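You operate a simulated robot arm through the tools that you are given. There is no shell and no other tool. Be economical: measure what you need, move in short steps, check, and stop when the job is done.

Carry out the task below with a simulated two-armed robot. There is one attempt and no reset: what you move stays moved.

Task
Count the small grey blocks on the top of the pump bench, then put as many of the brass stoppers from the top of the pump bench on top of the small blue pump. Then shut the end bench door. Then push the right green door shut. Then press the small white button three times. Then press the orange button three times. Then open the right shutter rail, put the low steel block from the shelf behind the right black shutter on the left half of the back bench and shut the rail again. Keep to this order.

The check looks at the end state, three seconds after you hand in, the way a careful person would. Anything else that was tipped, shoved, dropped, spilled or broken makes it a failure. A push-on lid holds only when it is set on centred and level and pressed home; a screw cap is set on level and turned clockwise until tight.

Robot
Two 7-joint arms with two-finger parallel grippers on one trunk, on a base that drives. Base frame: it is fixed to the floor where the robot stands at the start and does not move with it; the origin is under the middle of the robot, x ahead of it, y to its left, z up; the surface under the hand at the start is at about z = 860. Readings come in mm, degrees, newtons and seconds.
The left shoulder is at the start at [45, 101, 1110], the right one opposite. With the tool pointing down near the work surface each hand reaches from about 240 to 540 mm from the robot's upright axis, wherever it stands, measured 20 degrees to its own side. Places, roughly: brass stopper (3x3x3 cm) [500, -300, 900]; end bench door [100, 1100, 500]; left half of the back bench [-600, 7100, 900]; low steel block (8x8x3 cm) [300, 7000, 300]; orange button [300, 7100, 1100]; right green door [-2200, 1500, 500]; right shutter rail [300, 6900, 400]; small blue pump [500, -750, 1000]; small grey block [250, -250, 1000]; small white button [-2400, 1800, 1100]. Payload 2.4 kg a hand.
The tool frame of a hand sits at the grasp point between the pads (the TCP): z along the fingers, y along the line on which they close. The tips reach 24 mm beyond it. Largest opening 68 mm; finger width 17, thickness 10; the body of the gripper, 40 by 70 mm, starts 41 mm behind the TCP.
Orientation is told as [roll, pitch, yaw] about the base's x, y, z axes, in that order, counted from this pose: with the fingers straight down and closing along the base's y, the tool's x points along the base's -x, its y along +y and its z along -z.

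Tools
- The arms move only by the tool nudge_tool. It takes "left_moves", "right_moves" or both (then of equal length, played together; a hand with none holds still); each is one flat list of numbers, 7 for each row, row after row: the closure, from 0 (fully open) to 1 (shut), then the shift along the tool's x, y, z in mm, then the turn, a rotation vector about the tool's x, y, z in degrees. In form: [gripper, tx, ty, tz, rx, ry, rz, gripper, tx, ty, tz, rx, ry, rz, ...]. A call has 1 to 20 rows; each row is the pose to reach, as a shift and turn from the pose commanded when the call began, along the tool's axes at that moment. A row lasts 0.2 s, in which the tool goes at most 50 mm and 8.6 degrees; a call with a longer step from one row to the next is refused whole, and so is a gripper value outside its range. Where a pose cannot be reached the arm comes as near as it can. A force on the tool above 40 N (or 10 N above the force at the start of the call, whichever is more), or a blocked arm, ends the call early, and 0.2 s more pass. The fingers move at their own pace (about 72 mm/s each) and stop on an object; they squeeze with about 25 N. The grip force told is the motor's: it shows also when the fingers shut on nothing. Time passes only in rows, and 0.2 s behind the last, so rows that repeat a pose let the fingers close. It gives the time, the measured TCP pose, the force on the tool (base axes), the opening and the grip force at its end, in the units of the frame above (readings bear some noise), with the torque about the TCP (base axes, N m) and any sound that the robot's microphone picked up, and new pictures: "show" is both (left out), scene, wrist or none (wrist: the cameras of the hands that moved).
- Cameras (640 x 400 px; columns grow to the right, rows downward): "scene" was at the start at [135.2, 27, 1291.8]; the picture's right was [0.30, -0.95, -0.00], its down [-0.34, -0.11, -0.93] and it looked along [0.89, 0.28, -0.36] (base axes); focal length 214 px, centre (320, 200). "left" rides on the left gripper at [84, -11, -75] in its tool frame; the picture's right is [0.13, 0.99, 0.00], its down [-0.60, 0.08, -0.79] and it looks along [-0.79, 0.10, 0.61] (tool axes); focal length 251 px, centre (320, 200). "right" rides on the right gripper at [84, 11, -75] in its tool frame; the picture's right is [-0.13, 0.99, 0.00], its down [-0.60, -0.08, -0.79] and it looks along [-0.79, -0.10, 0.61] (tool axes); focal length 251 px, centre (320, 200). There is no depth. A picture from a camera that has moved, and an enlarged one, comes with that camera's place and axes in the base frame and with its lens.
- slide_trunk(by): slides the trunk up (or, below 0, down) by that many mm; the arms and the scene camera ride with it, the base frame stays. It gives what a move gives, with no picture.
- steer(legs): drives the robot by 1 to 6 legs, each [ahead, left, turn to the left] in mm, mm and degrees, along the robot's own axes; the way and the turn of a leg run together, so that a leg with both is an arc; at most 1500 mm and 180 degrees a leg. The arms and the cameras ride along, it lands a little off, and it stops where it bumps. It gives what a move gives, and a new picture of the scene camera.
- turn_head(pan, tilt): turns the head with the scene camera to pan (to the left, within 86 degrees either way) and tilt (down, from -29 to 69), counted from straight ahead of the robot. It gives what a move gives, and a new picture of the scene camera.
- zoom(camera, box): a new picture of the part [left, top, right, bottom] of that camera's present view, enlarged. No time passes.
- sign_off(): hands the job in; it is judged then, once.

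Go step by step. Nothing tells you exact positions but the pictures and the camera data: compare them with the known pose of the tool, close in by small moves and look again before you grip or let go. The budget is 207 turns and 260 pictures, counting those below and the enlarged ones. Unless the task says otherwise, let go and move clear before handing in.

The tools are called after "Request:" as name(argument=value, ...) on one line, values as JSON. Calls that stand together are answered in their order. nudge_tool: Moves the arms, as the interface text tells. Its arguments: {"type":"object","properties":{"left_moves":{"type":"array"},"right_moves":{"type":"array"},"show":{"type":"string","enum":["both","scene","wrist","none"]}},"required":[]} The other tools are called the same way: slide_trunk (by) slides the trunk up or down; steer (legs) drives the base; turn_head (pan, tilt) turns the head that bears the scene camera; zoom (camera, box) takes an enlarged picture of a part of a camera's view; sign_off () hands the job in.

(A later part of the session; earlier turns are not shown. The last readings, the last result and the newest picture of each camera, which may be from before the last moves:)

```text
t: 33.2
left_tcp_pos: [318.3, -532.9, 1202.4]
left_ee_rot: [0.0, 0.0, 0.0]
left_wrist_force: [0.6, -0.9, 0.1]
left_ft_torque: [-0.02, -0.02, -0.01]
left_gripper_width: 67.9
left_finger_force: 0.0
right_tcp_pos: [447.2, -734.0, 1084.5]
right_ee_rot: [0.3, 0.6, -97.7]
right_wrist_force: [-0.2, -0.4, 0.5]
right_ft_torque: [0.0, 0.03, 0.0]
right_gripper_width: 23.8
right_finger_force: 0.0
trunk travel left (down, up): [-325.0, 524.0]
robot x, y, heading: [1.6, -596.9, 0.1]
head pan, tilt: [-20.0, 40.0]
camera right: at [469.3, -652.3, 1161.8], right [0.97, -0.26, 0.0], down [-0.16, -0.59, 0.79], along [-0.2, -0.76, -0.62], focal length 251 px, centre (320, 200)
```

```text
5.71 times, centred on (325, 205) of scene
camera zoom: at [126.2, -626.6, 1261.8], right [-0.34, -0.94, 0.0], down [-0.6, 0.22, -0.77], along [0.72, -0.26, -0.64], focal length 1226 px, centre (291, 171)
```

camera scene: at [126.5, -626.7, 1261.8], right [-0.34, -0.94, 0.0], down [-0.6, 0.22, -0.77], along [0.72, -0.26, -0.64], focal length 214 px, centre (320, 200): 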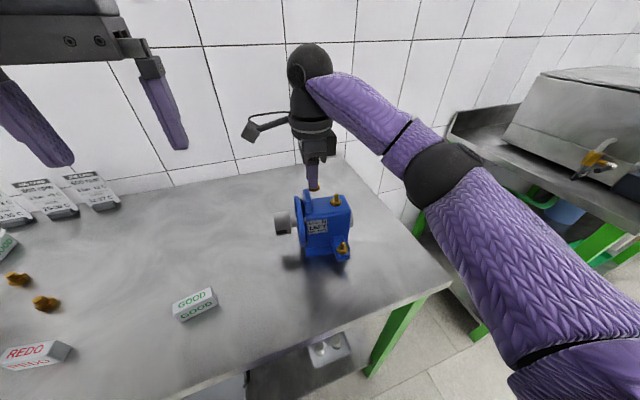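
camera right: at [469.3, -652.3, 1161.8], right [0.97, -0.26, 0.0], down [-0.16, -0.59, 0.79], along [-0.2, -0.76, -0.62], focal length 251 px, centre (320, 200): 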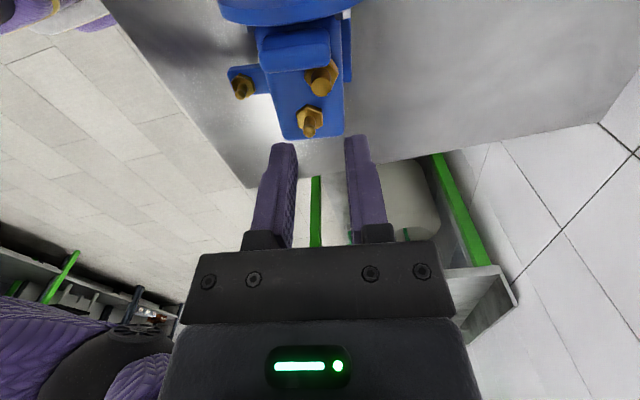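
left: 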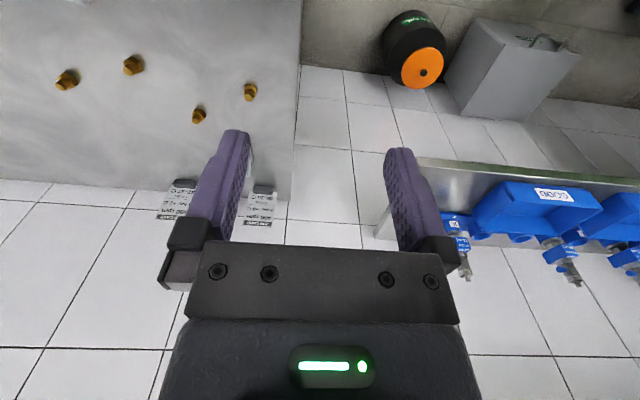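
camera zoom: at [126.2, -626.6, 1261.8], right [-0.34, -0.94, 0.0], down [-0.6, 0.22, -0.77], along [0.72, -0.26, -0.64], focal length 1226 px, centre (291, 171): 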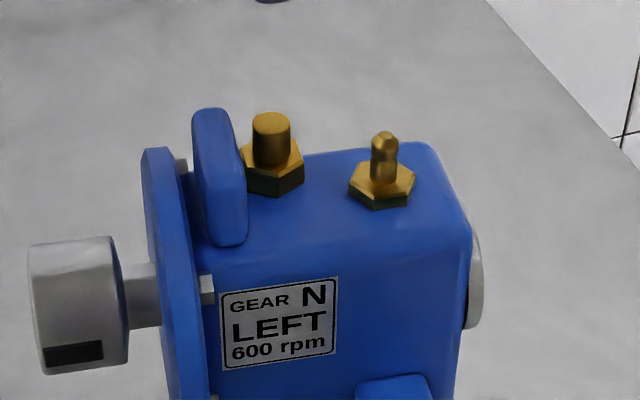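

The first stopper stands upright on the pump. Now fetch stopper C near (459, -217).

Request:
steer(legs=[[0, 480, 0]])

Request:
nudge_tool(right_moves=[0.3, 25, 0, 0, 0, 0, -4, 0.3, 45, 10, 0, 0, 0, -7.7], show="wrist")

```text
t: 36.0
left_tcp_pos: [320.4, -56.5, 1202.6]
left_ee_rot: [0.0, 0.0, -0.1]
left_wrist_force: [-0.4, 0.1, 0.4]
left_ft_torque: [-0.02, 0.03, 0.02]
left_gripper_width: 68.0
left_finger_force: 0.2
right_tcp_pos: [447.2, -256.0, 1084.7]
right_ee_rot: [0.3, 0.5, -97.9]
right_wrist_force: [-0.4, 0.0, 0.2]
right_ft_torque: [0.0, 0.01, 0.02]
right_gripper_width: 23.6
right_finger_force: 0.1
trunk travel left (down, up): [-325.0, 524.0]
robot x, y, heading: [1.5, -122.0, -0.1]
head pan, tilt: [-20.0, 40.0]
camera scene: at [126.4, -149.6, 1261.8], right [-0.34, -0.94, 0.0], down [-0.6, 0.22, -0.77], along [0.72, -0.26, -0.64], focal length 214 px, centre (320, 200)
```

scene: 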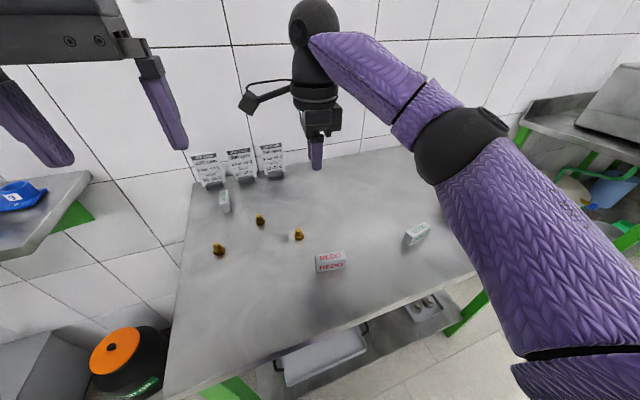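

```text
t: 36.6
left_tcp_pos: [321.2, -56.9, 1203.0]
left_ee_rot: [0.2, 0.1, -0.1]
left_wrist_force: [-0.1, 0.0, 0.0]
left_ft_torque: [0.0, 0.01, -0.02]
left_gripper_width: 67.9
left_finger_force: 0.0
right_tcp_pos: [463.0, -214.0, 1083.9]
right_ee_rot: [0.5, 0.5, -90.2]
right_wrist_force: [-0.1, -0.3, -0.1]
right_ft_torque: [0.0, 0.04, -0.01]
right_gripper_width: 47.3
right_finger_force: 0.1
trunk travel left (down, up): [-325.0, 524.0]
robot x, y, heading: [0.5, -117.9, -0.1]
head pan, tilt: [-20.0, 40.0]
camera right: at [474.1, -131.5, 1161.8], right [0.99, -0.13, 0.01], down [-0.09, -0.61, 0.79], along [-0.1, -0.78, -0.62], focal length 251 px, centre (320, 200)
```

right: 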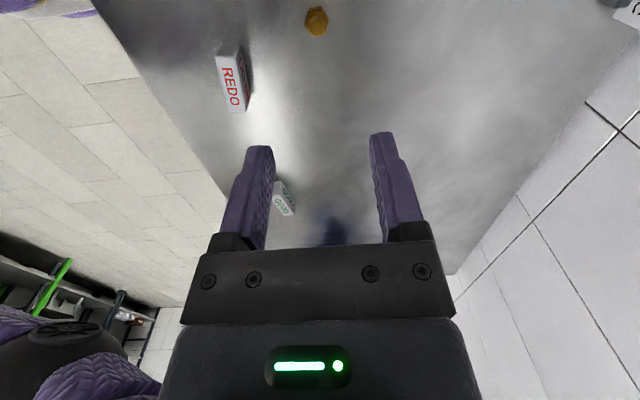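

Stopper C is right beneath; descend most of the way and check.

Request:
nudge_tool(right_moves=[0.3, -1, -0.5, 45, 0, 0, 0, 0.3, -1, -0.5, 90, 0, 0, 0, 0.3, -1, -0.5, 130, 0, 0, 0, 0.3, -1, -0.5, 160, 0, 0, 0], show="wrist")

```text
t: 37.6
left_tcp_pos: [319.9, -57.0, 1202.4]
left_ee_rot: [-0.1, 0.0, -0.1]
left_wrist_force: [-0.2, 0.0, -0.3]
left_ft_torque: [-0.02, 0.0, 0.07]
left_gripper_width: 67.9
left_finger_force: 0.1
right_tcp_pos: [463.0, -213.5, 925.5]
right_ee_rot: [0.5, 0.5, -90.1]
right_wrist_force: [-0.1, -0.1, 0.3]
right_ft_torque: [-0.01, -0.02, 0.02]
right_gripper_width: 47.3
right_finger_force: 0.0
trunk travel left (down, up): [-325.0, 524.0]
robot x, y, heading: [-1.6, -119.6, 0.3]
head pan, tilt: [-20.0, 40.0]
camera right: at [474.8, -130.8, 1002.1], right [0.99, -0.13, 0.01], down [-0.09, -0.61, 0.79], along [-0.1, -0.78, -0.62], focal length 251 px, centre (320, 200)
```

right: 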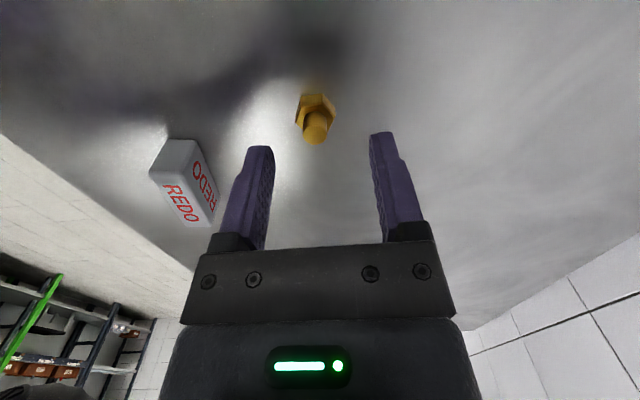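

Request:
nudge_tool(right_moves=[0.3, -0.5, -1.5, 28.5, 0, 0, 0, 0.6, -0.5, -1.5, 28.5, 0, 0, 0, 1, -0.5, -1.5, 28.5, 0, 0, 0, 1, -0.5, -1.5, 28.5, 0, 0, 0, 1, -0.5, -1.5, 28.5, 0, 0, 0, 1, -0.5, -1.5, -10, 0, 0, 0, 1, -0.5, -1.5, -55, 0, 0, 0, 1, -0.5, -1.5, -100, 0, 0, 0, 1, -0.5, -20, -145, 0, 0, 4, 1, -0.5, -30, -150, 0, 0, 7.8], show="wrist")

```text
t: 39.8
left_tcp_pos: [320.5, -57.5, 1202.6]
left_ee_rot: [0.0, 0.0, -0.1]
left_wrist_force: [-0.1, -0.2, -0.6]
left_ft_torque: [0.01, 0.01, 0.01]
left_gripper_width: 67.8
left_finger_force: 0.0
right_tcp_pos: [431.9, -215.3, 1075.9]
right_ee_rot: [0.3, 0.5, -98.1]
right_wrist_force: [1.0, 0.4, -0.1]
right_ft_torque: [-0.01, -0.03, 0.02]
right_gripper_width: 12.2
right_finger_force: 25.3
trunk travel left (down, up): [-325.0, 524.0]
robot x, y, heading: [-1.4, -119.2, -0.1]
head pan, tilt: [-20.0, 40.0]
camera right: at [454.5, -135.2, 1152.8], right [0.96, -0.27, 0.0], down [-0.17, -0.59, 0.79], along [-0.21, -0.76, -0.62], focal length 251 px, centre (320, 200)
```

right: 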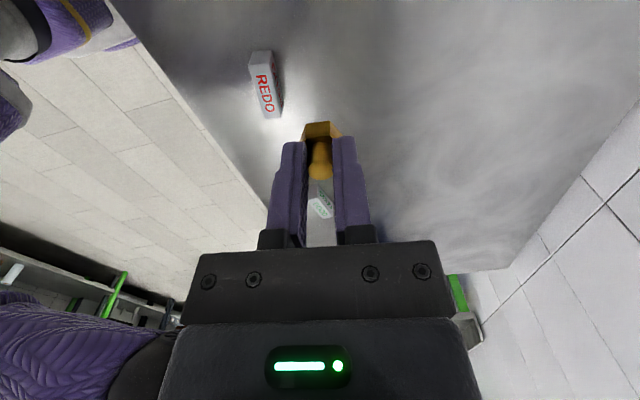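

Holding the second stopper. Back to the pump.

Request:
steer(legs=[[0, -478, 0]])

```text
t: 42.7
left_tcp_pos: [320.3, -535.9, 1202.3]
left_ee_rot: [0.0, 0.2, -0.2]
left_wrist_force: [-1.1, -0.7, -0.4]
left_ft_torque: [0.01, 0.0, -0.01]
left_gripper_width: 67.9
left_finger_force: 0.1
right_tcp_pos: [430.0, -693.1, 1074.9]
right_ee_rot: [0.3, 0.5, -98.0]
right_wrist_force: [-0.3, -0.8, -0.7]
right_ft_torque: [-0.01, 0.02, -0.01]
right_gripper_width: 12.3
right_finger_force: 25.3
trunk travel left (down, up): [-325.0, 524.0]
robot x, y, heading: [-3.1, -595.4, 0.1]
head pan, tilt: [-20.0, 40.0]
camera scene: at [125.5, -628.2, 1261.8], right [-0.34, -0.94, 0.0], down [-0.6, 0.22, -0.77], along [0.72, -0.26, -0.64], focal length 214 px, centre (320, 200)
```

scene: 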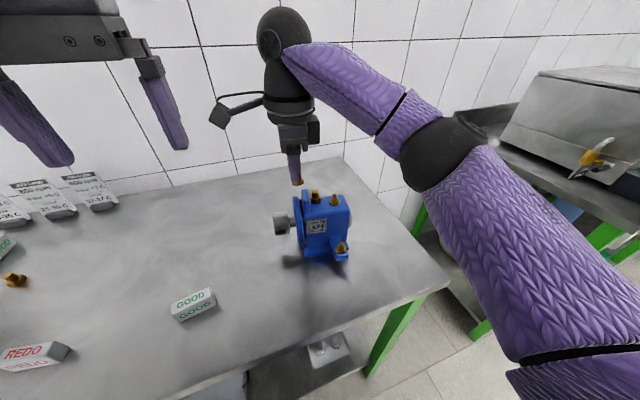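

Request:
nudge_tool(right_moves=[1, -35, -6.4, 0, 0, 0, 0, 1, -35, -6.4, 30, 0, 0, 0, 1, -35, -6.4, 53, 0, 0, 0], show="wrist")

Request:
zoom(camera="scene", box=[280, 170, 370, 240])

```text
t: 43.5
left_tcp_pos: [319.1, -536.6, 1202.6]
left_ee_rot: [0.0, 0.1, 0.0]
left_wrist_force: [0.5, -0.1, 0.2]
left_ft_torque: [-0.01, 0.0, -0.05]
left_gripper_width: 68.0
left_finger_force: 0.0
right_tcp_pos: [419.3, -727.3, 1021.9]
right_ee_rot: [0.4, 0.5, -98.0]
right_wrist_force: [-0.4, 0.3, -1.1]
right_ft_torque: [-0.03, 0.03, -0.03]
right_gripper_width: 12.1
right_finger_force: 24.6
trunk travel left (down, up): [-325.0, 524.0]
robot x, y, heading: [-1.9, -602.8, -0.3]
head pan, tilt: [-20.0, 40.0]
camera right: at [443.3, -646.5, 1098.9], right [0.96, -0.27, 0.01], down [-0.17, -0.59, 0.79], along [-0.21, -0.76, -0.62], focal length 251 px, centre (320, 200)
```

right: 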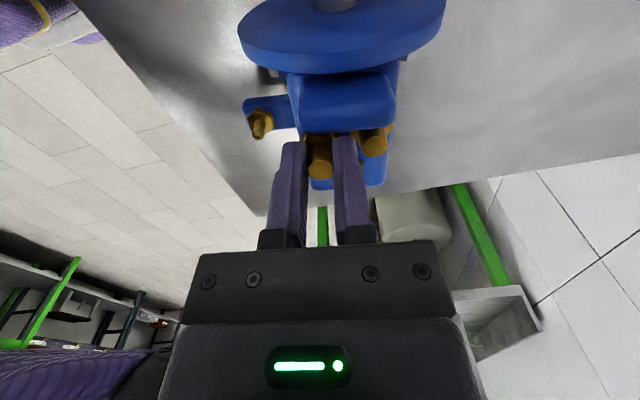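

```text
5.71 times, centred on (325, 205) of scene
camera zoom: at [125.7, -627.8, 1261.8], right [-0.34, -0.94, 0.0], down [-0.6, 0.22, -0.77], along [0.72, -0.26, -0.64], focal length 1226 px, centre (291, 171)
```

zoom: 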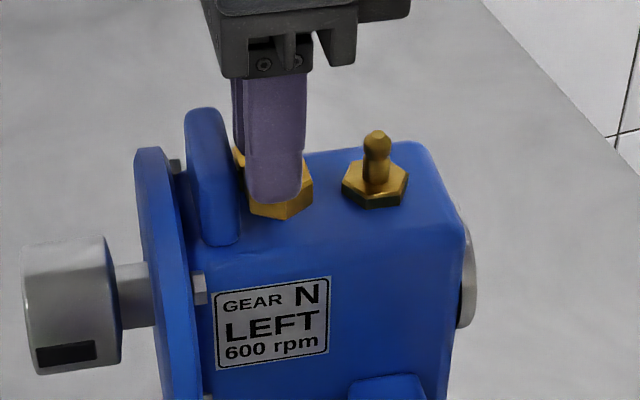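

Request:
nudge_tool(right_moves=[1, 0, 0, 8, 0, 0, 0, 1, 0, 0, 12, 0, 0, 0, 1, 0, 0, 13.5, 0, 0, 0], show="none")

Request:
zoom(camera="scene", box=[280, 170, 370, 240])

```text
t: 44.3
left_tcp_pos: [319.0, -535.5, 1203.3]
left_ee_rot: [0.0, 0.1, -0.1]
left_wrist_force: [-0.2, 0.1, 0.9]
left_ft_torque: [0.0, -0.02, -0.02]
left_gripper_width: 68.2
left_finger_force: 0.1
right_tcp_pos: [421.1, -725.4, 1008.2]
right_ee_rot: [0.4, 0.5, -98.0]
right_wrist_force: [1.2, 0.1, -0.3]
right_ft_torque: [0.0, 0.0, -0.02]
right_gripper_width: 12.2
right_finger_force: 24.9
trunk travel left (down, up): [-325.0, 524.0]
robot x, y, heading: [-5.4, -597.3, -0.2]
head pan, tilt: [-20.0, 40.0]
```

```text
5.71 times, centred on (325, 205) of scene
camera zoom: at [125.5, -627.9, 1261.8], right [-0.34, -0.94, 0.0], down [-0.6, 0.22, -0.77], along [0.72, -0.26, -0.64], focal length 1226 px, centre (291, 171)
```

zoom: 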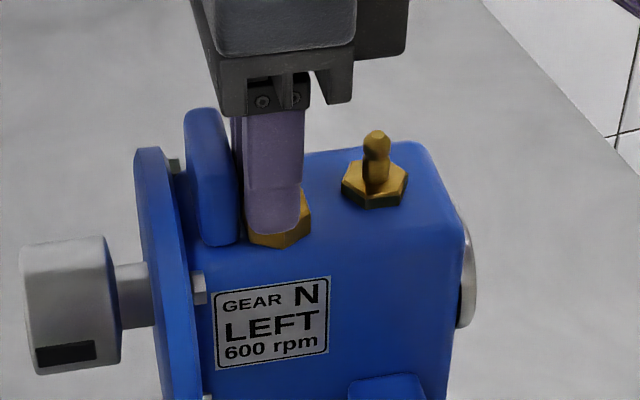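

Request:
nudge_tool(right_moves=[1, 0, 1, 1.5, 0, 0, 0, 1, 0, 1, 2.5, 0, 0, 0], show="none")

```text
t: 44.9
left_tcp_pos: [317.9, -535.1, 1204.0]
left_ee_rot: [0.0, 0.0, 0.0]
left_wrist_force: [-0.6, 0.2, 0.5]
left_ft_torque: [-0.02, -0.02, 0.0]
left_gripper_width: 68.1
left_finger_force: 0.0
right_tcp_pos: [421.1, -726.8, 1009.2]
right_ee_rot: [0.5, 0.6, -98.0]
right_wrist_force: [0.6, -0.8, 20.0]
right_ft_torque: [-0.16, 0.0, -0.02]
right_gripper_width: 12.3
right_finger_force: 25.1
trunk travel left (down, up): [-325.0, 524.0]
robot x, y, heading: [2.0, -597.2, -0.2]
head pan, tilt: [-20.0, 40.0]
```

Request:
nudge_tool(right_moves=[1, 0, 0, -1.5, 0, 0, 0, 0.72, 0, 0, -1.5, 0, 0, 0, 0.72, 0, 0, -1.5, 0, 0, 0, 0.72, 0, 0, -20, 0, 0, 0, 0.7, 0, 0, -50, 0, 0, 0, 0.7, 0, 0, -80, 0, 0, 0], show="wrist")

Request:
zoom(camera="scene", box=[280, 170, 370, 240])

```text
t: 46.3
left_tcp_pos: [318.6, -536.2, 1202.7]
left_ee_rot: [0.0, 0.0, -0.1]
left_wrist_force: [0.4, -0.2, 0.0]
left_ft_torque: [0.01, 0.02, 0.02]
left_gripper_width: 68.0
left_finger_force: 0.1
right_tcp_pos: [419.7, -727.4, 1086.9]
right_ee_rot: [0.2, 0.4, -98.0]
right_wrist_force: [-0.5, -0.1, 0.4]
right_ft_torque: [0.0, -0.01, -0.02]
right_gripper_width: 20.4
right_finger_force: 0.0
trunk travel left (down, up): [-325.0, 524.0]
robot x, y, heading: [-1.0, -595.1, -0.1]
head pan, tilt: [-20.0, 40.0]
camera right: at [442.9, -646.8, 1163.1], right [0.96, -0.27, 0.0], down [-0.17, -0.59, 0.79], along [-0.21, -0.76, -0.62], focal length 251 px, centre (320, 200)
```

right: 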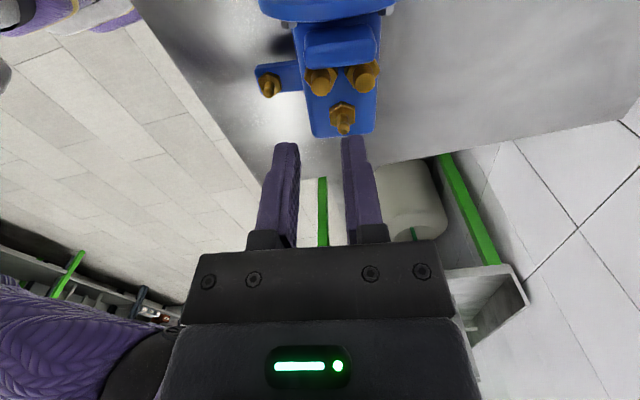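

```text
5.71 times, centred on (325, 205) of scene
camera zoom: at [125.4, -627.8, 1261.8], right [-0.34, -0.94, 0.0], down [-0.6, 0.22, -0.77], along [0.72, -0.26, -0.64], focal length 1226 px, centre (291, 171)
```

zoom: 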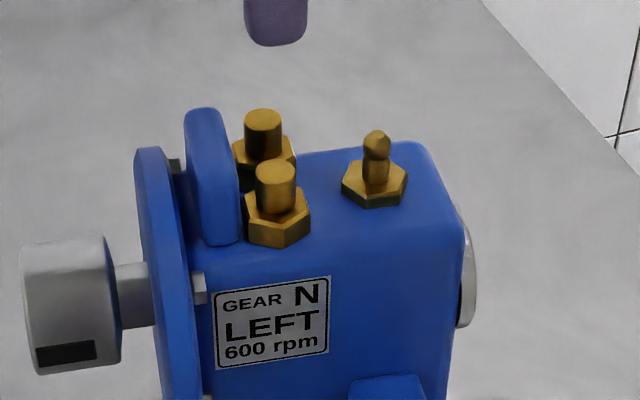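

Two stand on the pump. I'll zoom to see the room for the third, then drive back for the next stopper.

Request:
zoom(camera="scene", box=[305, 180, 353, 210])

Request:
zoom(camera="right", box=[270, 20, 430, 140])

Request:
steer(legs=[[0, 560, 0]])

```text
13.33 times, centred on (329, 195) of scene
camera zoom: at [125.4, -627.8, 1261.8], right [-0.34, -0.94, 0.0], down [-0.6, 0.22, -0.77], along [0.72, -0.26, -0.64], focal length 2860 px, centre (200, 267)
```

zoom: 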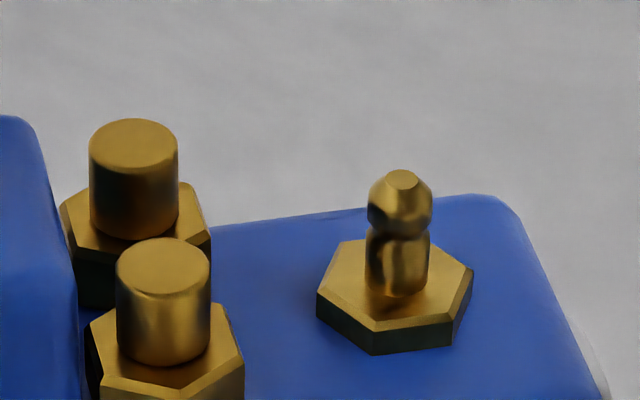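

```text
3.33 times, centred on (350, 80) of right
camera zoom: at [442.9, -646.8, 1163.1], right [0.96, -0.27, 0.0], down [-0.17, -0.59, 0.79], along [-0.21, -0.76, -0.62], focal length 838 px, centre (220, 600)
```

zoom: 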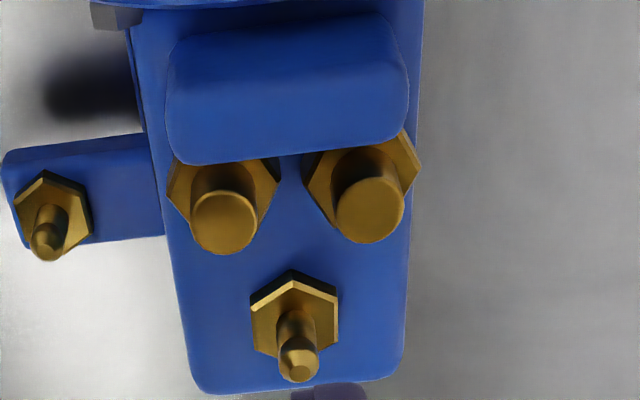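

```text
t: 49.5
left_tcp_pos: [319.5, 21.7, 1202.4]
left_ee_rot: [0.0, 0.1, -0.1]
left_wrist_force: [-0.6, -0.4, 0.3]
left_ft_torque: [-0.03, 0.01, -0.02]
left_gripper_width: 68.3
left_finger_force: 0.1
right_tcp_pos: [420.3, -170.4, 1085.2]
right_ee_rot: [0.3, 0.3, -97.9]
right_wrist_force: [-0.2, -0.7, 0.6]
right_ft_torque: [-0.01, 0.02, 0.0]
right_gripper_width: 20.5
right_finger_force: 0.0
trunk travel left (down, up): [-325.0, 524.0]
robot x, y, heading: [-0.1, -41.1, -0.1]
head pan, tilt: [-20.0, 40.0]
camera scene: at [126.2, -70.6, 1261.8], right [-0.34, -0.94, 0.0], down [-0.6, 0.22, -0.77], along [0.72, -0.26, -0.64], focal length 214 px, centre (320, 200)
```

scene: 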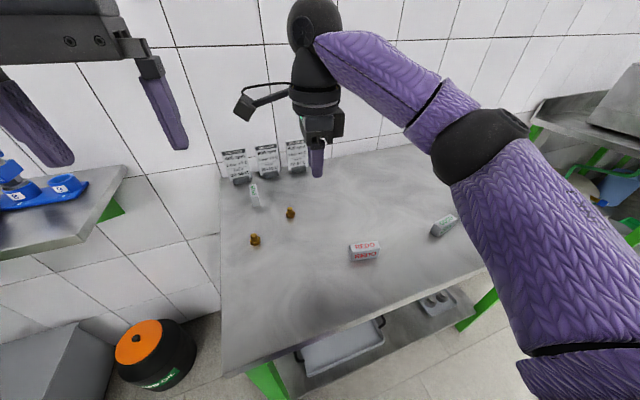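

I'll drive a bit more left so stopper A is comfortably reachable by the right hand.

Request:
steer(legs=[[0, 100, 0]])

Request:
nudge_tool(right_moves=[0.3, 10, 25, 0, 0, 0, -4, 0.3, 20, 50, 0, 0, 0, -8], show="wrist")

```text
t: 50.6
left_tcp_pos: [319.7, 122.3, 1204.3]
left_ee_rot: [0.0, 0.2, 0.0]
left_wrist_force: [-0.1, 1.1, 0.0]
left_ft_torque: [-0.03, -0.01, 0.01]
left_gripper_width: 68.1
left_finger_force: 0.1
right_tcp_pos: [421.1, -68.5, 1086.3]
right_ee_rot: [0.2, 0.5, -97.9]
right_wrist_force: [-0.2, 0.0, 0.1]
right_ft_torque: [0.0, 0.03, -0.01]
right_gripper_width: 20.2
right_finger_force: 0.1
trunk travel left (down, up): [-325.0, 524.0]
robot x, y, heading: [-0.7, 63.1, 0.1]
head pan, tilt: [-20.0, 40.0]
camera scene: at [126.2, 29.8, 1261.8], right [-0.34, -0.94, 0.0], down [-0.6, 0.22, -0.77], along [0.72, -0.26, -0.64], focal length 214 px, centre (320, 200)
```

scene: 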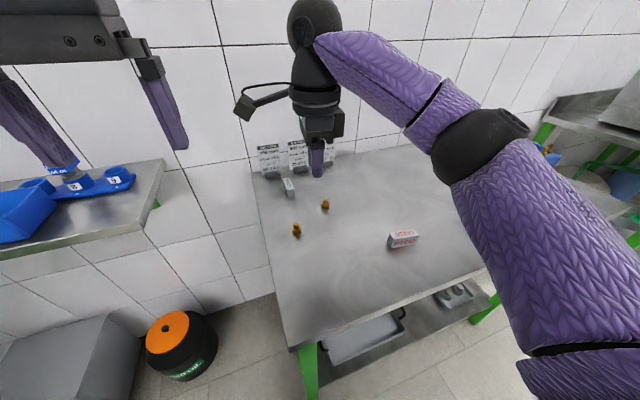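

```text
t: 51.2
left_tcp_pos: [319.0, 122.3, 1201.6]
left_ee_rot: [0.0, 0.1, 0.0]
left_wrist_force: [0.1, 0.4, -0.2]
left_ft_torque: [0.03, -0.03, 0.02]
left_gripper_width: 67.9
left_finger_force: 0.0
right_tcp_pos: [472.5, -56.9, 1087.2]
right_ee_rot: [0.4, 0.3, -89.9]
right_wrist_force: [-0.3, 0.0, 0.4]
right_ft_torque: [-0.02, -0.04, 0.0]
right_gripper_width: 47.7
right_finger_force: 0.0
trunk travel left (down, up): [-325.0, 524.0]
robot x, y, heading: [-1.1, 58.4, -0.1]
head pan, tilt: [-20.0, 40.0]
camera right: at [484.0, 26.3, 1163.4], right [0.99, -0.13, 0.01], down [-0.08, -0.61, 0.79], along [-0.1, -0.78, -0.62], focal length 251 px, centre (320, 200)
```

right: 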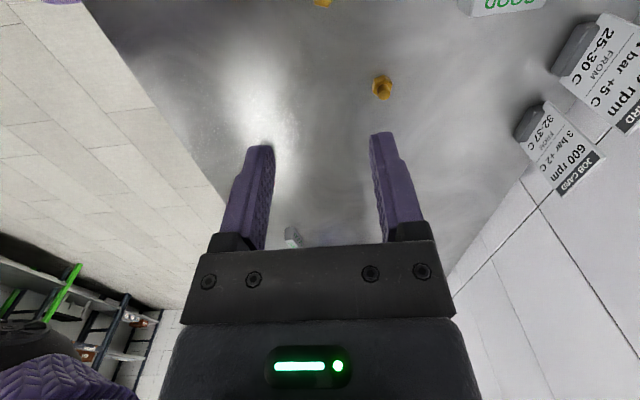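

Request:
nudge_tool(right_moves=[0.3, 17, 5, 0, 0, 0, 0, 0.3, 17, 5, 45, 0, 0, 0, 0.3, 17, 5, 90, 0, 0, 0, 0.3, 17, 5, 130, 0, 0, 0, 0.3, 17, 5, 162, 0, 0, 0], show="wrist")

```text
t: 52.4
left_tcp_pos: [319.4, 121.9, 1202.2]
left_ee_rot: [0.1, 0.1, 0.1]
left_wrist_force: [-0.4, -0.6, -0.5]
left_ft_torque: [0.0, 0.01, 0.0]
left_gripper_width: 68.2
left_finger_force: 0.0
right_tcp_pos: [478.1, -40.2, 924.5]
right_ee_rot: [0.5, 0.6, -89.9]
right_wrist_force: [0.7, 0.3, 0.5]
right_ft_torque: [0.01, 0.01, 0.0]
right_gripper_width: 47.4
right_finger_force: 0.0
trunk travel left (down, up): [-325.0, 524.0]
robot x, y, heading: [-0.5, 58.2, 0.0]
head pan, tilt: [-20.0, 40.0]
camera right: at [489.7, 43.5, 1001.1], right [0.99, -0.13, 0.01], down [-0.08, -0.61, 0.79], along [-0.1, -0.78, -0.62], focal length 251 px, centre (320, 200)
```

right: 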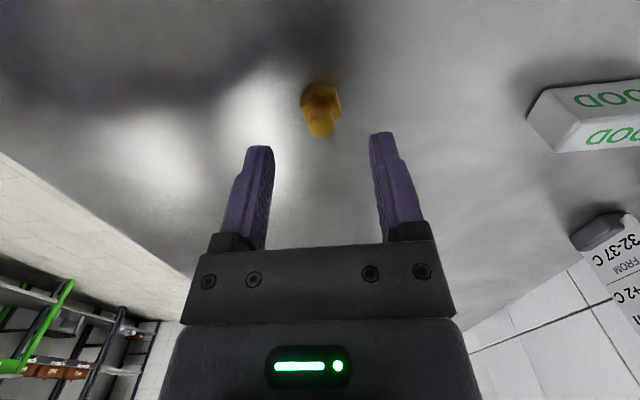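

Request:
nudge_tool(right_moves=[0.3, 1.5, 0.5, 27.5, 0, 0, 0, 0.6, 1.5, 0.5, 27.5, 0, 0, 0, 1, 1.5, 0.5, 27.5, 0, 0, 0, 1, 1.5, 0.5, 27.5, 0, 0, 0, 1, 1.5, 0.5, 27.5, 0, 0, 0, 1, 1.5, 0.5, -10, 0, 0, 0, 1, 1.5, 0.5, -55, 0, 0, 0, 1, 1.5, 0.5, -100, 0, 0, 0, 1, 0.5, -20, -145, 0, 0, 4, 1, 0.5, -50, -150, 0, 0, 7.8], show="wrist")

Request:
steer(legs=[[0, -656, 0]])

```text
t: 54.6
left_tcp_pos: [319.8, 121.9, 1202.8]
left_ee_rot: [0.0, 0.1, 0.0]
left_wrist_force: [0.3, -0.4, 0.1]
left_ft_torque: [0.02, 0.0, -0.01]
left_gripper_width: 67.9
left_finger_force: 0.1
right_tcp_pos: [427.7, -41.1, 1074.0]
right_ee_rot: [0.3, 0.4, -97.8]
right_wrist_force: [1.1, -0.1, 0.1]
right_ft_torque: [0.0, 0.01, 0.0]
right_gripper_width: 12.3
right_finger_force: 25.1
trunk travel left (down, up): [-325.0, 524.0]
robot x, y, heading: [-0.5, 59.6, -0.0]
head pan, tilt: [-20.0, 40.0]
camera right: at [451.0, 40.5, 1151.1], right [0.97, -0.26, 0.0], down [-0.16, -0.59, 0.79], along [-0.2, -0.76, -0.62], focal length 251 px, centre (320, 200)
```

right: 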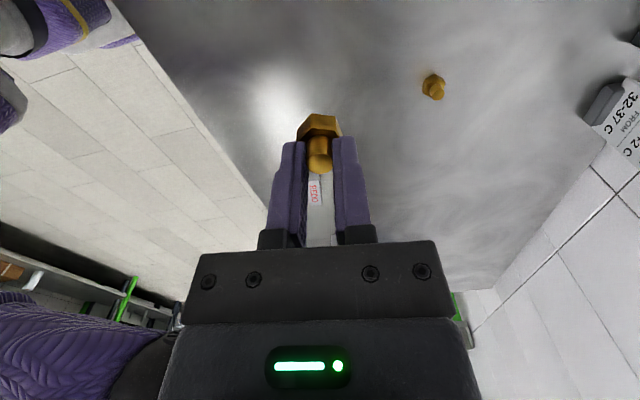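

```text
t: 58.3
left_tcp_pos: [318.6, -540.5, 1203.5]
left_ee_rot: [0.0, 0.0, -0.2]
left_wrist_force: [-0.8, 0.0, 0.5]
left_ft_torque: [-0.02, 0.0, -0.03]
left_gripper_width: 68.0
left_finger_force: 0.0
right_tcp_pos: [427.9, -703.1, 1073.4]
right_ee_rot: [0.2, 0.5, -97.9]
right_wrist_force: [-0.8, 0.4, -0.4]
right_ft_torque: [0.0, -0.01, 0.01]
right_gripper_width: 12.3
right_finger_force: 24.8
trunk travel left (down, up): [-325.0, 524.0]
robot x, y, heading: [-0.6, -600.1, -0.1]
head pan, tilt: [-20.0, 40.0]
camera scene: at [125.0, -632.8, 1261.8], right [-0.35, -0.94, 0.0], down [-0.6, 0.22, -0.77], along [0.72, -0.26, -0.64], focal length 214 px, centre (320, 200)
```

scene: 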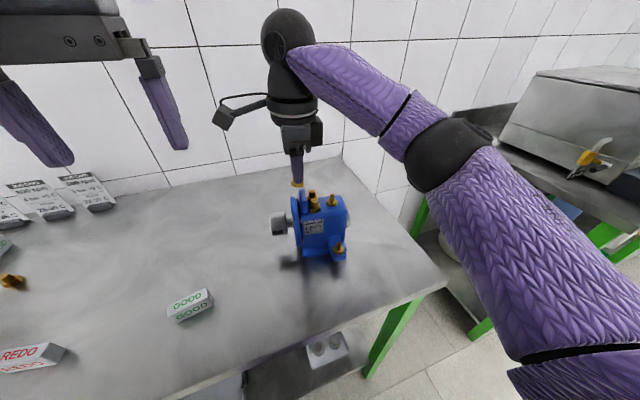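

Request:
nudge_tool(right_moves=[1, -26, -6, 0, 0, 0, 0, 1, -52, -12.6, 0, 0, 0, 0, 1, -52, -12.6, 28, 0, 0, 0, 1, -52, -12.6, 50, 0, 0, 0], show="wrist")

Request:
zoom(camera="scene", box=[280, 170, 370, 240])

```text
t: 59.3
left_tcp_pos: [319.7, -539.5, 1204.0]
left_ee_rot: [0.0, 0.1, -0.2]
left_wrist_force: [0.0, -0.6, 0.2]
left_ft_torque: [0.0, 0.02, -0.02]
left_gripper_width: 68.1
left_finger_force: 0.0
right_tcp_pos: [407.4, -752.2, 1023.5]
right_ee_rot: [0.4, 0.6, -97.9]
right_wrist_force: [0.6, -0.8, -0.8]
right_ft_torque: [0.0, 0.0, 0.02]
right_gripper_width: 12.2
right_finger_force: 24.9
trunk travel left (down, up): [-325.0, 524.0]
robot x, y, heading: [-0.1, -604.5, -0.2]
head pan, tilt: [-20.0, 40.0]
camera right: at [430.7, -671.5, 1100.3], right [0.96, -0.26, 0.0], down [-0.17, -0.59, 0.79], along [-0.2, -0.76, -0.62], focal length 251 px, centre (320, 200)
```

right: 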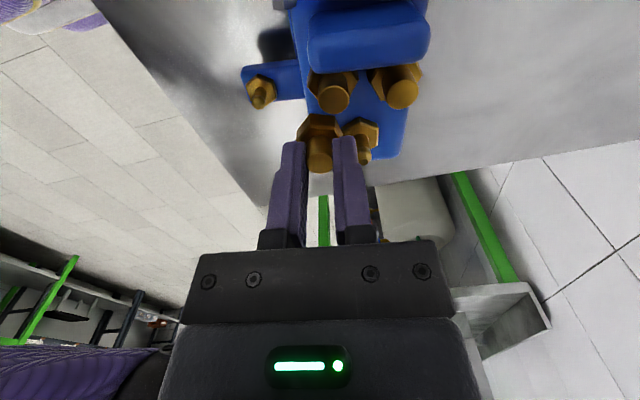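

```text
5.71 times, centred on (325, 205) of scene
camera zoom: at [125.1, -632.6, 1261.8], right [-0.35, -0.94, 0.0], down [-0.6, 0.22, -0.77], along [0.72, -0.26, -0.64], focal length 1226 px, centre (291, 171)
```

zoom: 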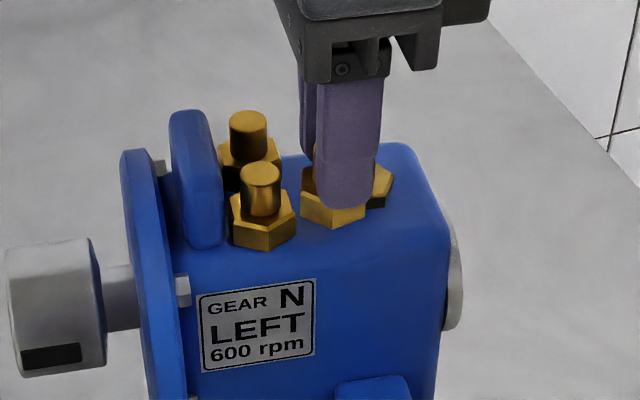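

Alignment looks right; I'll shift 2 mm away from its neighbour and go down gently.

Request:
nudge_tool(right_moves=[1, -2, -1, 6, 0, 0, 0, 1, -2, -1, 11, 0, 0, 0, 1, -2, -1, 13, 0, 0, 0], show="wrist")

Request:
zoom(camera="scene", box=[280, 170, 370, 240])

```text
t: 60.1
left_tcp_pos: [319.3, -540.1, 1202.1]
left_ee_rot: [0.0, 0.1, -0.2]
left_wrist_force: [0.1, 0.0, 0.1]
left_ft_torque: [0.01, -0.01, -0.02]
left_gripper_width: 68.1
left_finger_force: 0.0
right_tcp_pos: [407.2, -753.8, 1009.8]
right_ee_rot: [0.3, 0.5, -97.9]
right_wrist_force: [0.3, -0.7, -0.4]
right_ft_torque: [0.0, 0.01, 0.03]
right_gripper_width: 12.5
right_finger_force: 24.7
trunk travel left (down, up): [-325.0, 524.0]
robot x, y, heading: [-0.8, -603.9, -0.4]
head pan, tilt: [-20.0, 40.0]
camera right: at [429.7, -672.7, 1087.4], right [0.96, -0.26, 0.0], down [-0.17, -0.59, 0.79], along [-0.2, -0.76, -0.62], focal length 251 px, centre (320, 200)
```

right: 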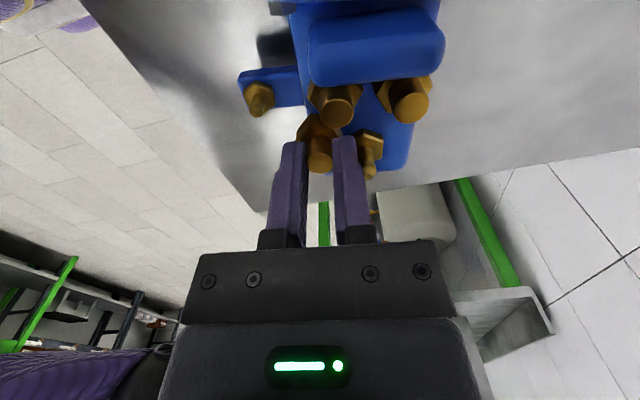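

```text
5.71 times, centred on (325, 205) of scene
camera zoom: at [125.0, -632.6, 1261.8], right [-0.35, -0.94, 0.0], down [-0.6, 0.22, -0.77], along [0.72, -0.26, -0.64], focal length 1226 px, centre (291, 171)
```

zoom: 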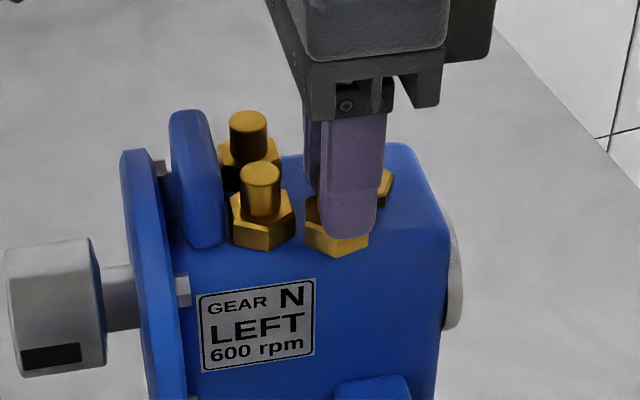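

From both views the stopper would overhang the front edge too much. I'll raise it, twist the hand 30° so a finger clears the nipple, and shift 4 mm inward.

Request:
nudge_tool(right_moves=[1, 0, 0, -8, 0, 0, 0, 1, 0.5, 1.5, -8, 0, 0, -8, 1, 1, 3, -8, 0, 0, -16, 1, 1, 4.5, -8, 0, 0, -23, 1, 1, 4.5, -8, 0, 0, -30], show="wrist")

Request:
zoom(camera="scene", box=[280, 170, 370, 240])

Request:
zoom(camera="right", box=[240, 50, 440, 180])

```text
t: 61.3
left_tcp_pos: [319.4, -540.3, 1202.2]
left_ee_rot: [0.0, 0.1, -0.2]
left_wrist_force: [0.1, -0.1, 0.4]
left_ft_torque: [-0.01, 0.04, 0.01]
left_gripper_width: 68.0
left_finger_force: 0.0
right_tcp_pos: [411.6, -753.7, 1017.1]
right_ee_rot: [0.6, 0.3, -67.8]
right_wrist_force: [0.1, 0.4, -0.2]
right_ft_torque: [0.0, -0.02, -0.02]
right_gripper_width: 12.2
right_finger_force: 25.3
trunk travel left (down, up): [-325.0, 524.0]
robot x, y, heading: [-1.1, -601.6, 0.1]
head pan, tilt: [-20.0, 40.0]
camera right: at [390.2, -672.7, 1095.1], right [0.97, 0.26, 0.01], down [0.15, -0.6, 0.79], along [0.21, -0.76, -0.61], focal length 251 px, centre (320, 200)
```

right: 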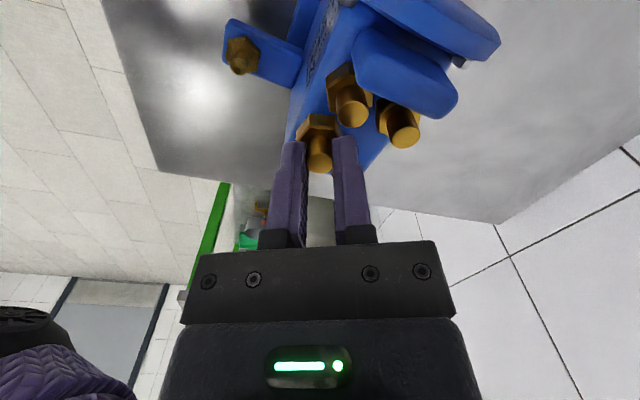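

```text
5.71 times, centred on (325, 205) of scene
camera zoom: at [125.0, -632.6, 1261.8], right [-0.35, -0.94, 0.0], down [-0.6, 0.22, -0.77], along [0.72, -0.26, -0.64], focal length 1226 px, centre (291, 171)
```

zoom: 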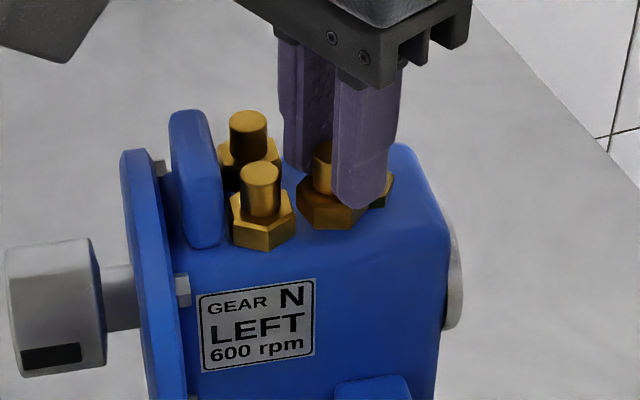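

```text
3.08 times, centred on (340, 115) of right
camera zoom: at [390.2, -672.7, 1095.1], right [0.97, 0.26, 0.01], down [0.15, -0.6, 0.79], along [0.21, -0.76, -0.61], focal length 774 px, centre (258, 462)
```

zoom: 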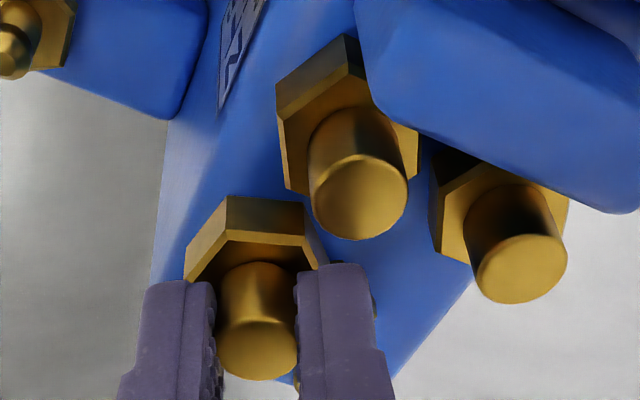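

Request:
nudge_tool(right_moves=[1, -1.8, -1, 0, 0, 0, 0, 1, -1.8, -1, 5, 0, 0, 0, 1, -1.8, -1, 7.5, 0, 0, 0], show="wrist")

Request:
zoom(camera="scene", box=[280, 170, 370, 240])

Request:
zoom(camera="right", box=[240, 50, 440, 180])

```text
t: 62.1
left_tcp_pos: [317.9, -540.6, 1203.9]
left_ee_rot: [0.0, 0.0, -0.2]
left_wrist_force: [0.0, 0.1, -0.8]
left_ft_torque: [0.02, 0.0, 0.02]
left_gripper_width: 67.8
left_finger_force: 0.2
right_tcp_pos: [410.7, -754.8, 1012.5]
right_ee_rot: [0.9, 0.2, -67.8]
right_wrist_force: [2.8, -2.5, 27.5]
right_ft_torque: [-0.29, -0.39, -0.03]
right_gripper_width: 12.4
right_finger_force: 24.6
trunk travel left (down, up): [-325.0, 524.0]
robot x, y, heading: [-1.0, -606.3, -0.0]
head pan, tilt: [-20.0, 40.0]
camera right: at [389.3, -674.5, 1090.0], right [0.97, 0.25, 0.01], down [0.14, -0.6, 0.79], along [0.21, -0.76, -0.61], focal length 251 px, centre (320, 200)
```

right: 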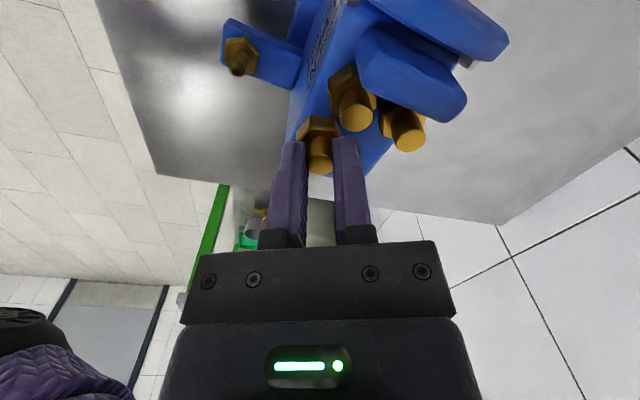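

```text
5.71 times, centred on (325, 205) of scene
camera zoom: at [123.6, -632.4, 1262.4], right [-0.35, -0.94, 0.0], down [-0.6, 0.22, -0.77], along [0.72, -0.26, -0.64], focal length 1226 px, centre (291, 171)
```

zoom: 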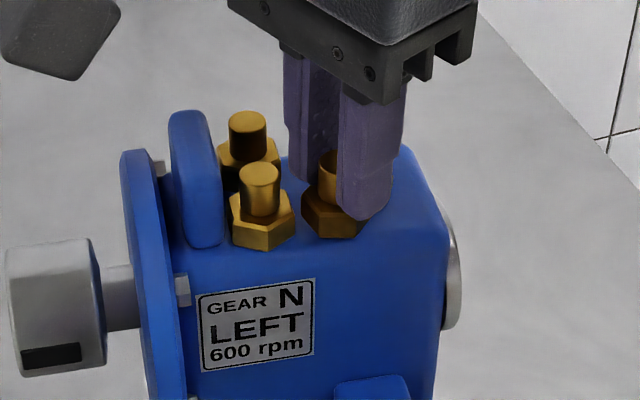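

```text
3.08 times, centred on (340, 115) of right
camera zoom: at [389.3, -674.5, 1090.0], right [0.97, 0.25, 0.01], down [0.14, -0.6, 0.79], along [0.21, -0.76, -0.61], focal length 774 px, centre (258, 462)
```

zoom: 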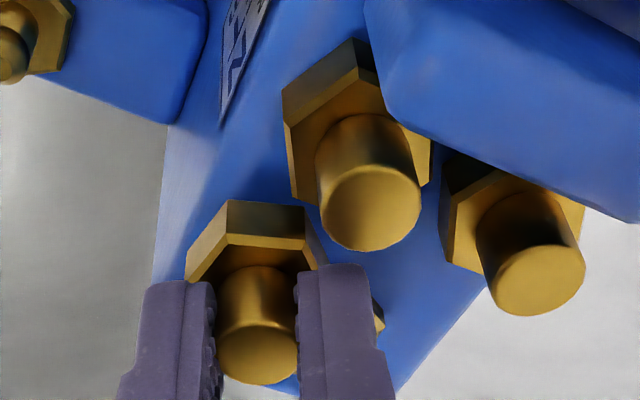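

The force torque shows the hex touching the nipple's nut. I'll lift, turn a further 30° (flat facing the nut, fingers clear), shift 2 mm outward and try again.

Request:
nudge_tool(right_moves=[1, 0, 0, -8, 0, 0, 0, 1, 0.5, -1, -8, 0, 0, -8, 1, 1, -1.7, -8, 0, 0, -16, 1, 1, -1.7, -8, 0, 0, -23, 1, 1, -1.7, -8, 0, 0, -30], show="wrist")

Request:
zoom(camera="scene", box=[280, 170, 370, 240])

Request:
zoom(camera="right", box=[240, 50, 440, 180])

```text
t: 63.3
left_tcp_pos: [318.5, -539.7, 1202.8]
left_ee_rot: [-0.1, 0.1, -0.2]
left_wrist_force: [0.0, 0.2, -0.7]
left_ft_torque: [-0.01, -0.02, -0.01]
left_gripper_width: 68.0
left_finger_force: 0.0
right_tcp_pos: [409.0, -755.1, 1018.1]
right_ee_rot: [0.6, 0.0, -37.7]
right_wrist_force: [0.8, 0.4, -0.6]
right_ft_torque: [-0.01, -0.01, -0.02]
right_gripper_width: 12.3
right_finger_force: 24.7
trunk travel left (down, up): [-325.0, 524.0]
robot x, y, heading: [-2.4, -600.9, -0.3]
head pan, tilt: [-20.0, 40.0]
camera right: at [349.9, -696.2, 1095.0], right [0.71, 0.71, 0.01], down [0.42, -0.44, 0.79], along [0.56, -0.56, -0.61], focal length 251 px, centre (320, 200)
```

right: 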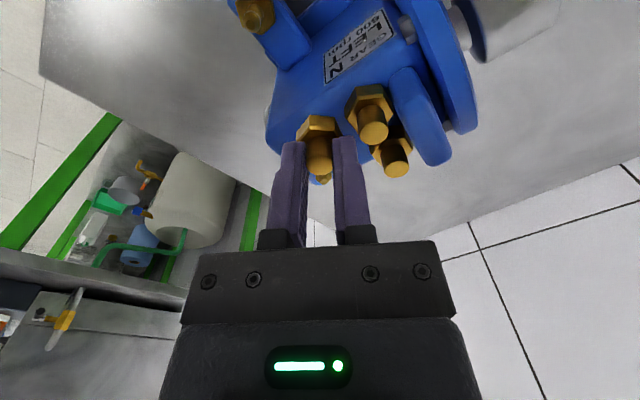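

```text
5.71 times, centred on (325, 205) of scene
camera zoom: at [124.9, -632.6, 1261.8], right [-0.35, -0.94, 0.0], down [-0.6, 0.22, -0.77], along [0.72, -0.26, -0.64], focal length 1226 px, centre (291, 171)
```

zoom: 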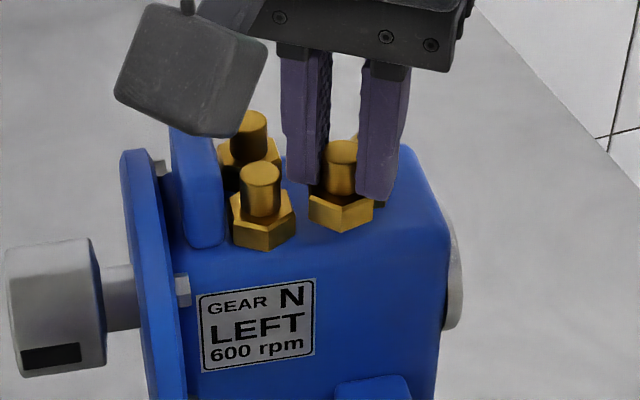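

```text
3.08 times, centred on (340, 115) of right
camera zoom: at [349.9, -696.2, 1095.0], right [0.71, 0.71, 0.01], down [0.42, -0.44, 0.79], along [0.56, -0.56, -0.61], focal length 774 px, centre (258, 462)
```

zoom: 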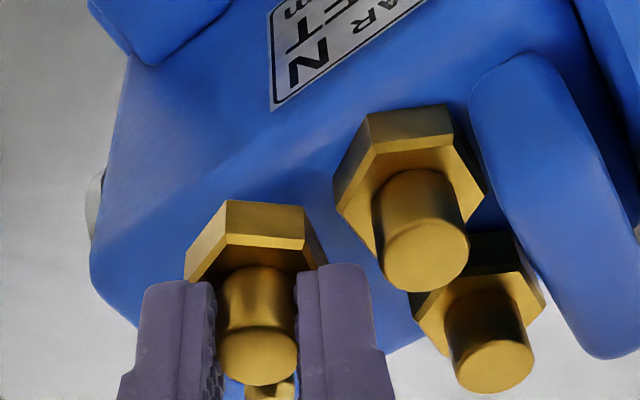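

Request:
nudge_tool(right_moves=[1, 0.75, 1.3, 0, 0, 0, 0, 1, 0.75, 1.3, 5, 0, 0, 0, 1, 0.75, 1.3, 8, 0, 0, 0], show="wrist")

Request:
zoom(camera="scene", box=[280, 170, 370, 240])

```text
t: 64.1
left_tcp_pos: [318.9, -539.3, 1203.1]
left_ee_rot: [0.0, 0.1, -0.2]
left_wrist_force: [-0.4, 0.0, 0.2]
left_ft_torque: [-0.03, -0.04, 0.03]
left_gripper_width: 68.0
left_finger_force: 0.0
right_tcp_pos: [409.2, -754.5, 1010.5]
right_ee_rot: [0.5, 0.0, -37.9]
right_wrist_force: [-0.4, 0.1, 0.3]
right_ft_torque: [0.0, -0.03, 0.01]
right_gripper_width: 12.5
right_finger_force: 25.0
trunk travel left (down, up): [-325.0, 524.0]
robot x, y, heading: [-7.5, -605.2, -0.3]
head pan, tilt: [-20.0, 40.0]
camera right: at [350.3, -694.4, 1087.2], right [0.71, 0.7, 0.01], down [0.42, -0.44, 0.79], along [0.56, -0.56, -0.61], focal length 251 px, centre (320, 200)
```

right: 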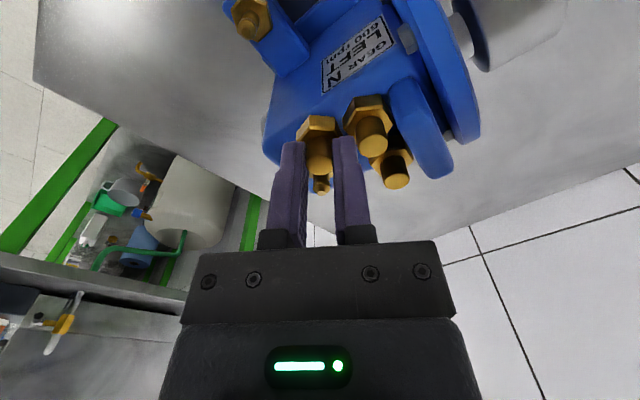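

```text
5.71 times, centred on (325, 205) of scene
camera zoom: at [125.0, -632.7, 1261.8], right [-0.35, -0.94, 0.0], down [-0.6, 0.22, -0.77], along [0.72, -0.26, -0.64], focal length 1226 px, centre (291, 171)
```

zoom: 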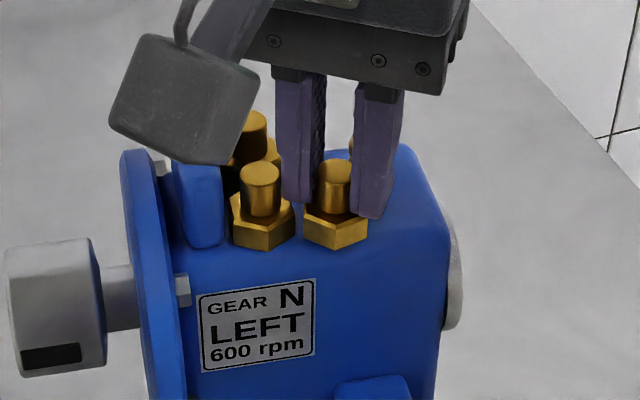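

No contact with the nut now; going down the last millimetres.

Request:
nudge_tool(right_moves=[1, 0, 0, 1, 0, 0, 0, 1, 0, 0, 2, 0, 0, 0, 1, 0, 0, 3, 0, 0, 0], show="none")

Request:
zoom(camera="scene", box=[280, 170, 370, 240])

```text
t: 64.9
left_tcp_pos: [319.0, -540.3, 1203.4]
left_ee_rot: [0.0, 0.1, -0.2]
left_wrist_force: [-0.6, -1.0, -0.9]
left_ft_torque: [0.01, -0.02, -0.02]
left_gripper_width: 68.2
left_finger_force: 0.2
right_tcp_pos: [407.9, -753.8, 1008.6]
right_ee_rot: [0.5, 0.0, -37.9]
right_wrist_force: [0.8, -0.1, 1.7]
right_ft_torque: [-0.04, 0.03, -0.02]
right_gripper_width: 12.0
right_finger_force: 24.6
trunk travel left (down, up): [-325.0, 524.0]
robot x, y, heading: [-2.4, -603.9, -0.4]
head pan, tilt: [-20.0, 40.0]
```

```text
5.71 times, centred on (325, 205) of scene
camera zoom: at [124.9, -632.7, 1261.8], right [-0.35, -0.94, 0.0], down [-0.6, 0.22, -0.77], along [0.72, -0.26, -0.64], focal length 1226 px, centre (291, 171)
```

zoom: 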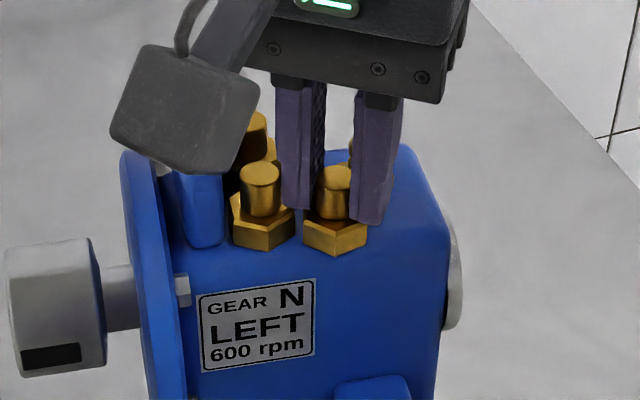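

It's just touching the top but overhangs the front a bit. I'll slide inward at 1 mm height until it nearly meets the nut.

Request:
nudge_tool(right_moves=[1, 0, 0, -2, 0, 0, 0, 1, -0.9, 0.5, -2, 0, 0, 0, 1, -1.8, 1.0, -2, 0, 0, 0], show="none")

```text
t: 65.7
left_tcp_pos: [318.3, -540.1, 1202.4]
left_ee_rot: [0.0, 0.0, -0.2]
left_wrist_force: [-0.7, -0.3, -0.3]
left_ft_torque: [0.03, -0.02, -0.03]
left_gripper_width: 68.0
left_finger_force: 0.0
right_tcp_pos: [410.5, -755.0, 1010.6]
right_ee_rot: [0.7, 0.0, -37.9]
right_wrist_force: [-2.9, 0.9, 0.2]
right_ft_torque: [0.07, 0.08, 0.01]
right_gripper_width: 12.2
right_finger_force: 25.1
trunk travel left (down, up): [-325.0, 524.0]
robot x, y, heading: [-0.2, -603.8, -0.4]
head pan, tilt: [-20.0, 40.0]
```

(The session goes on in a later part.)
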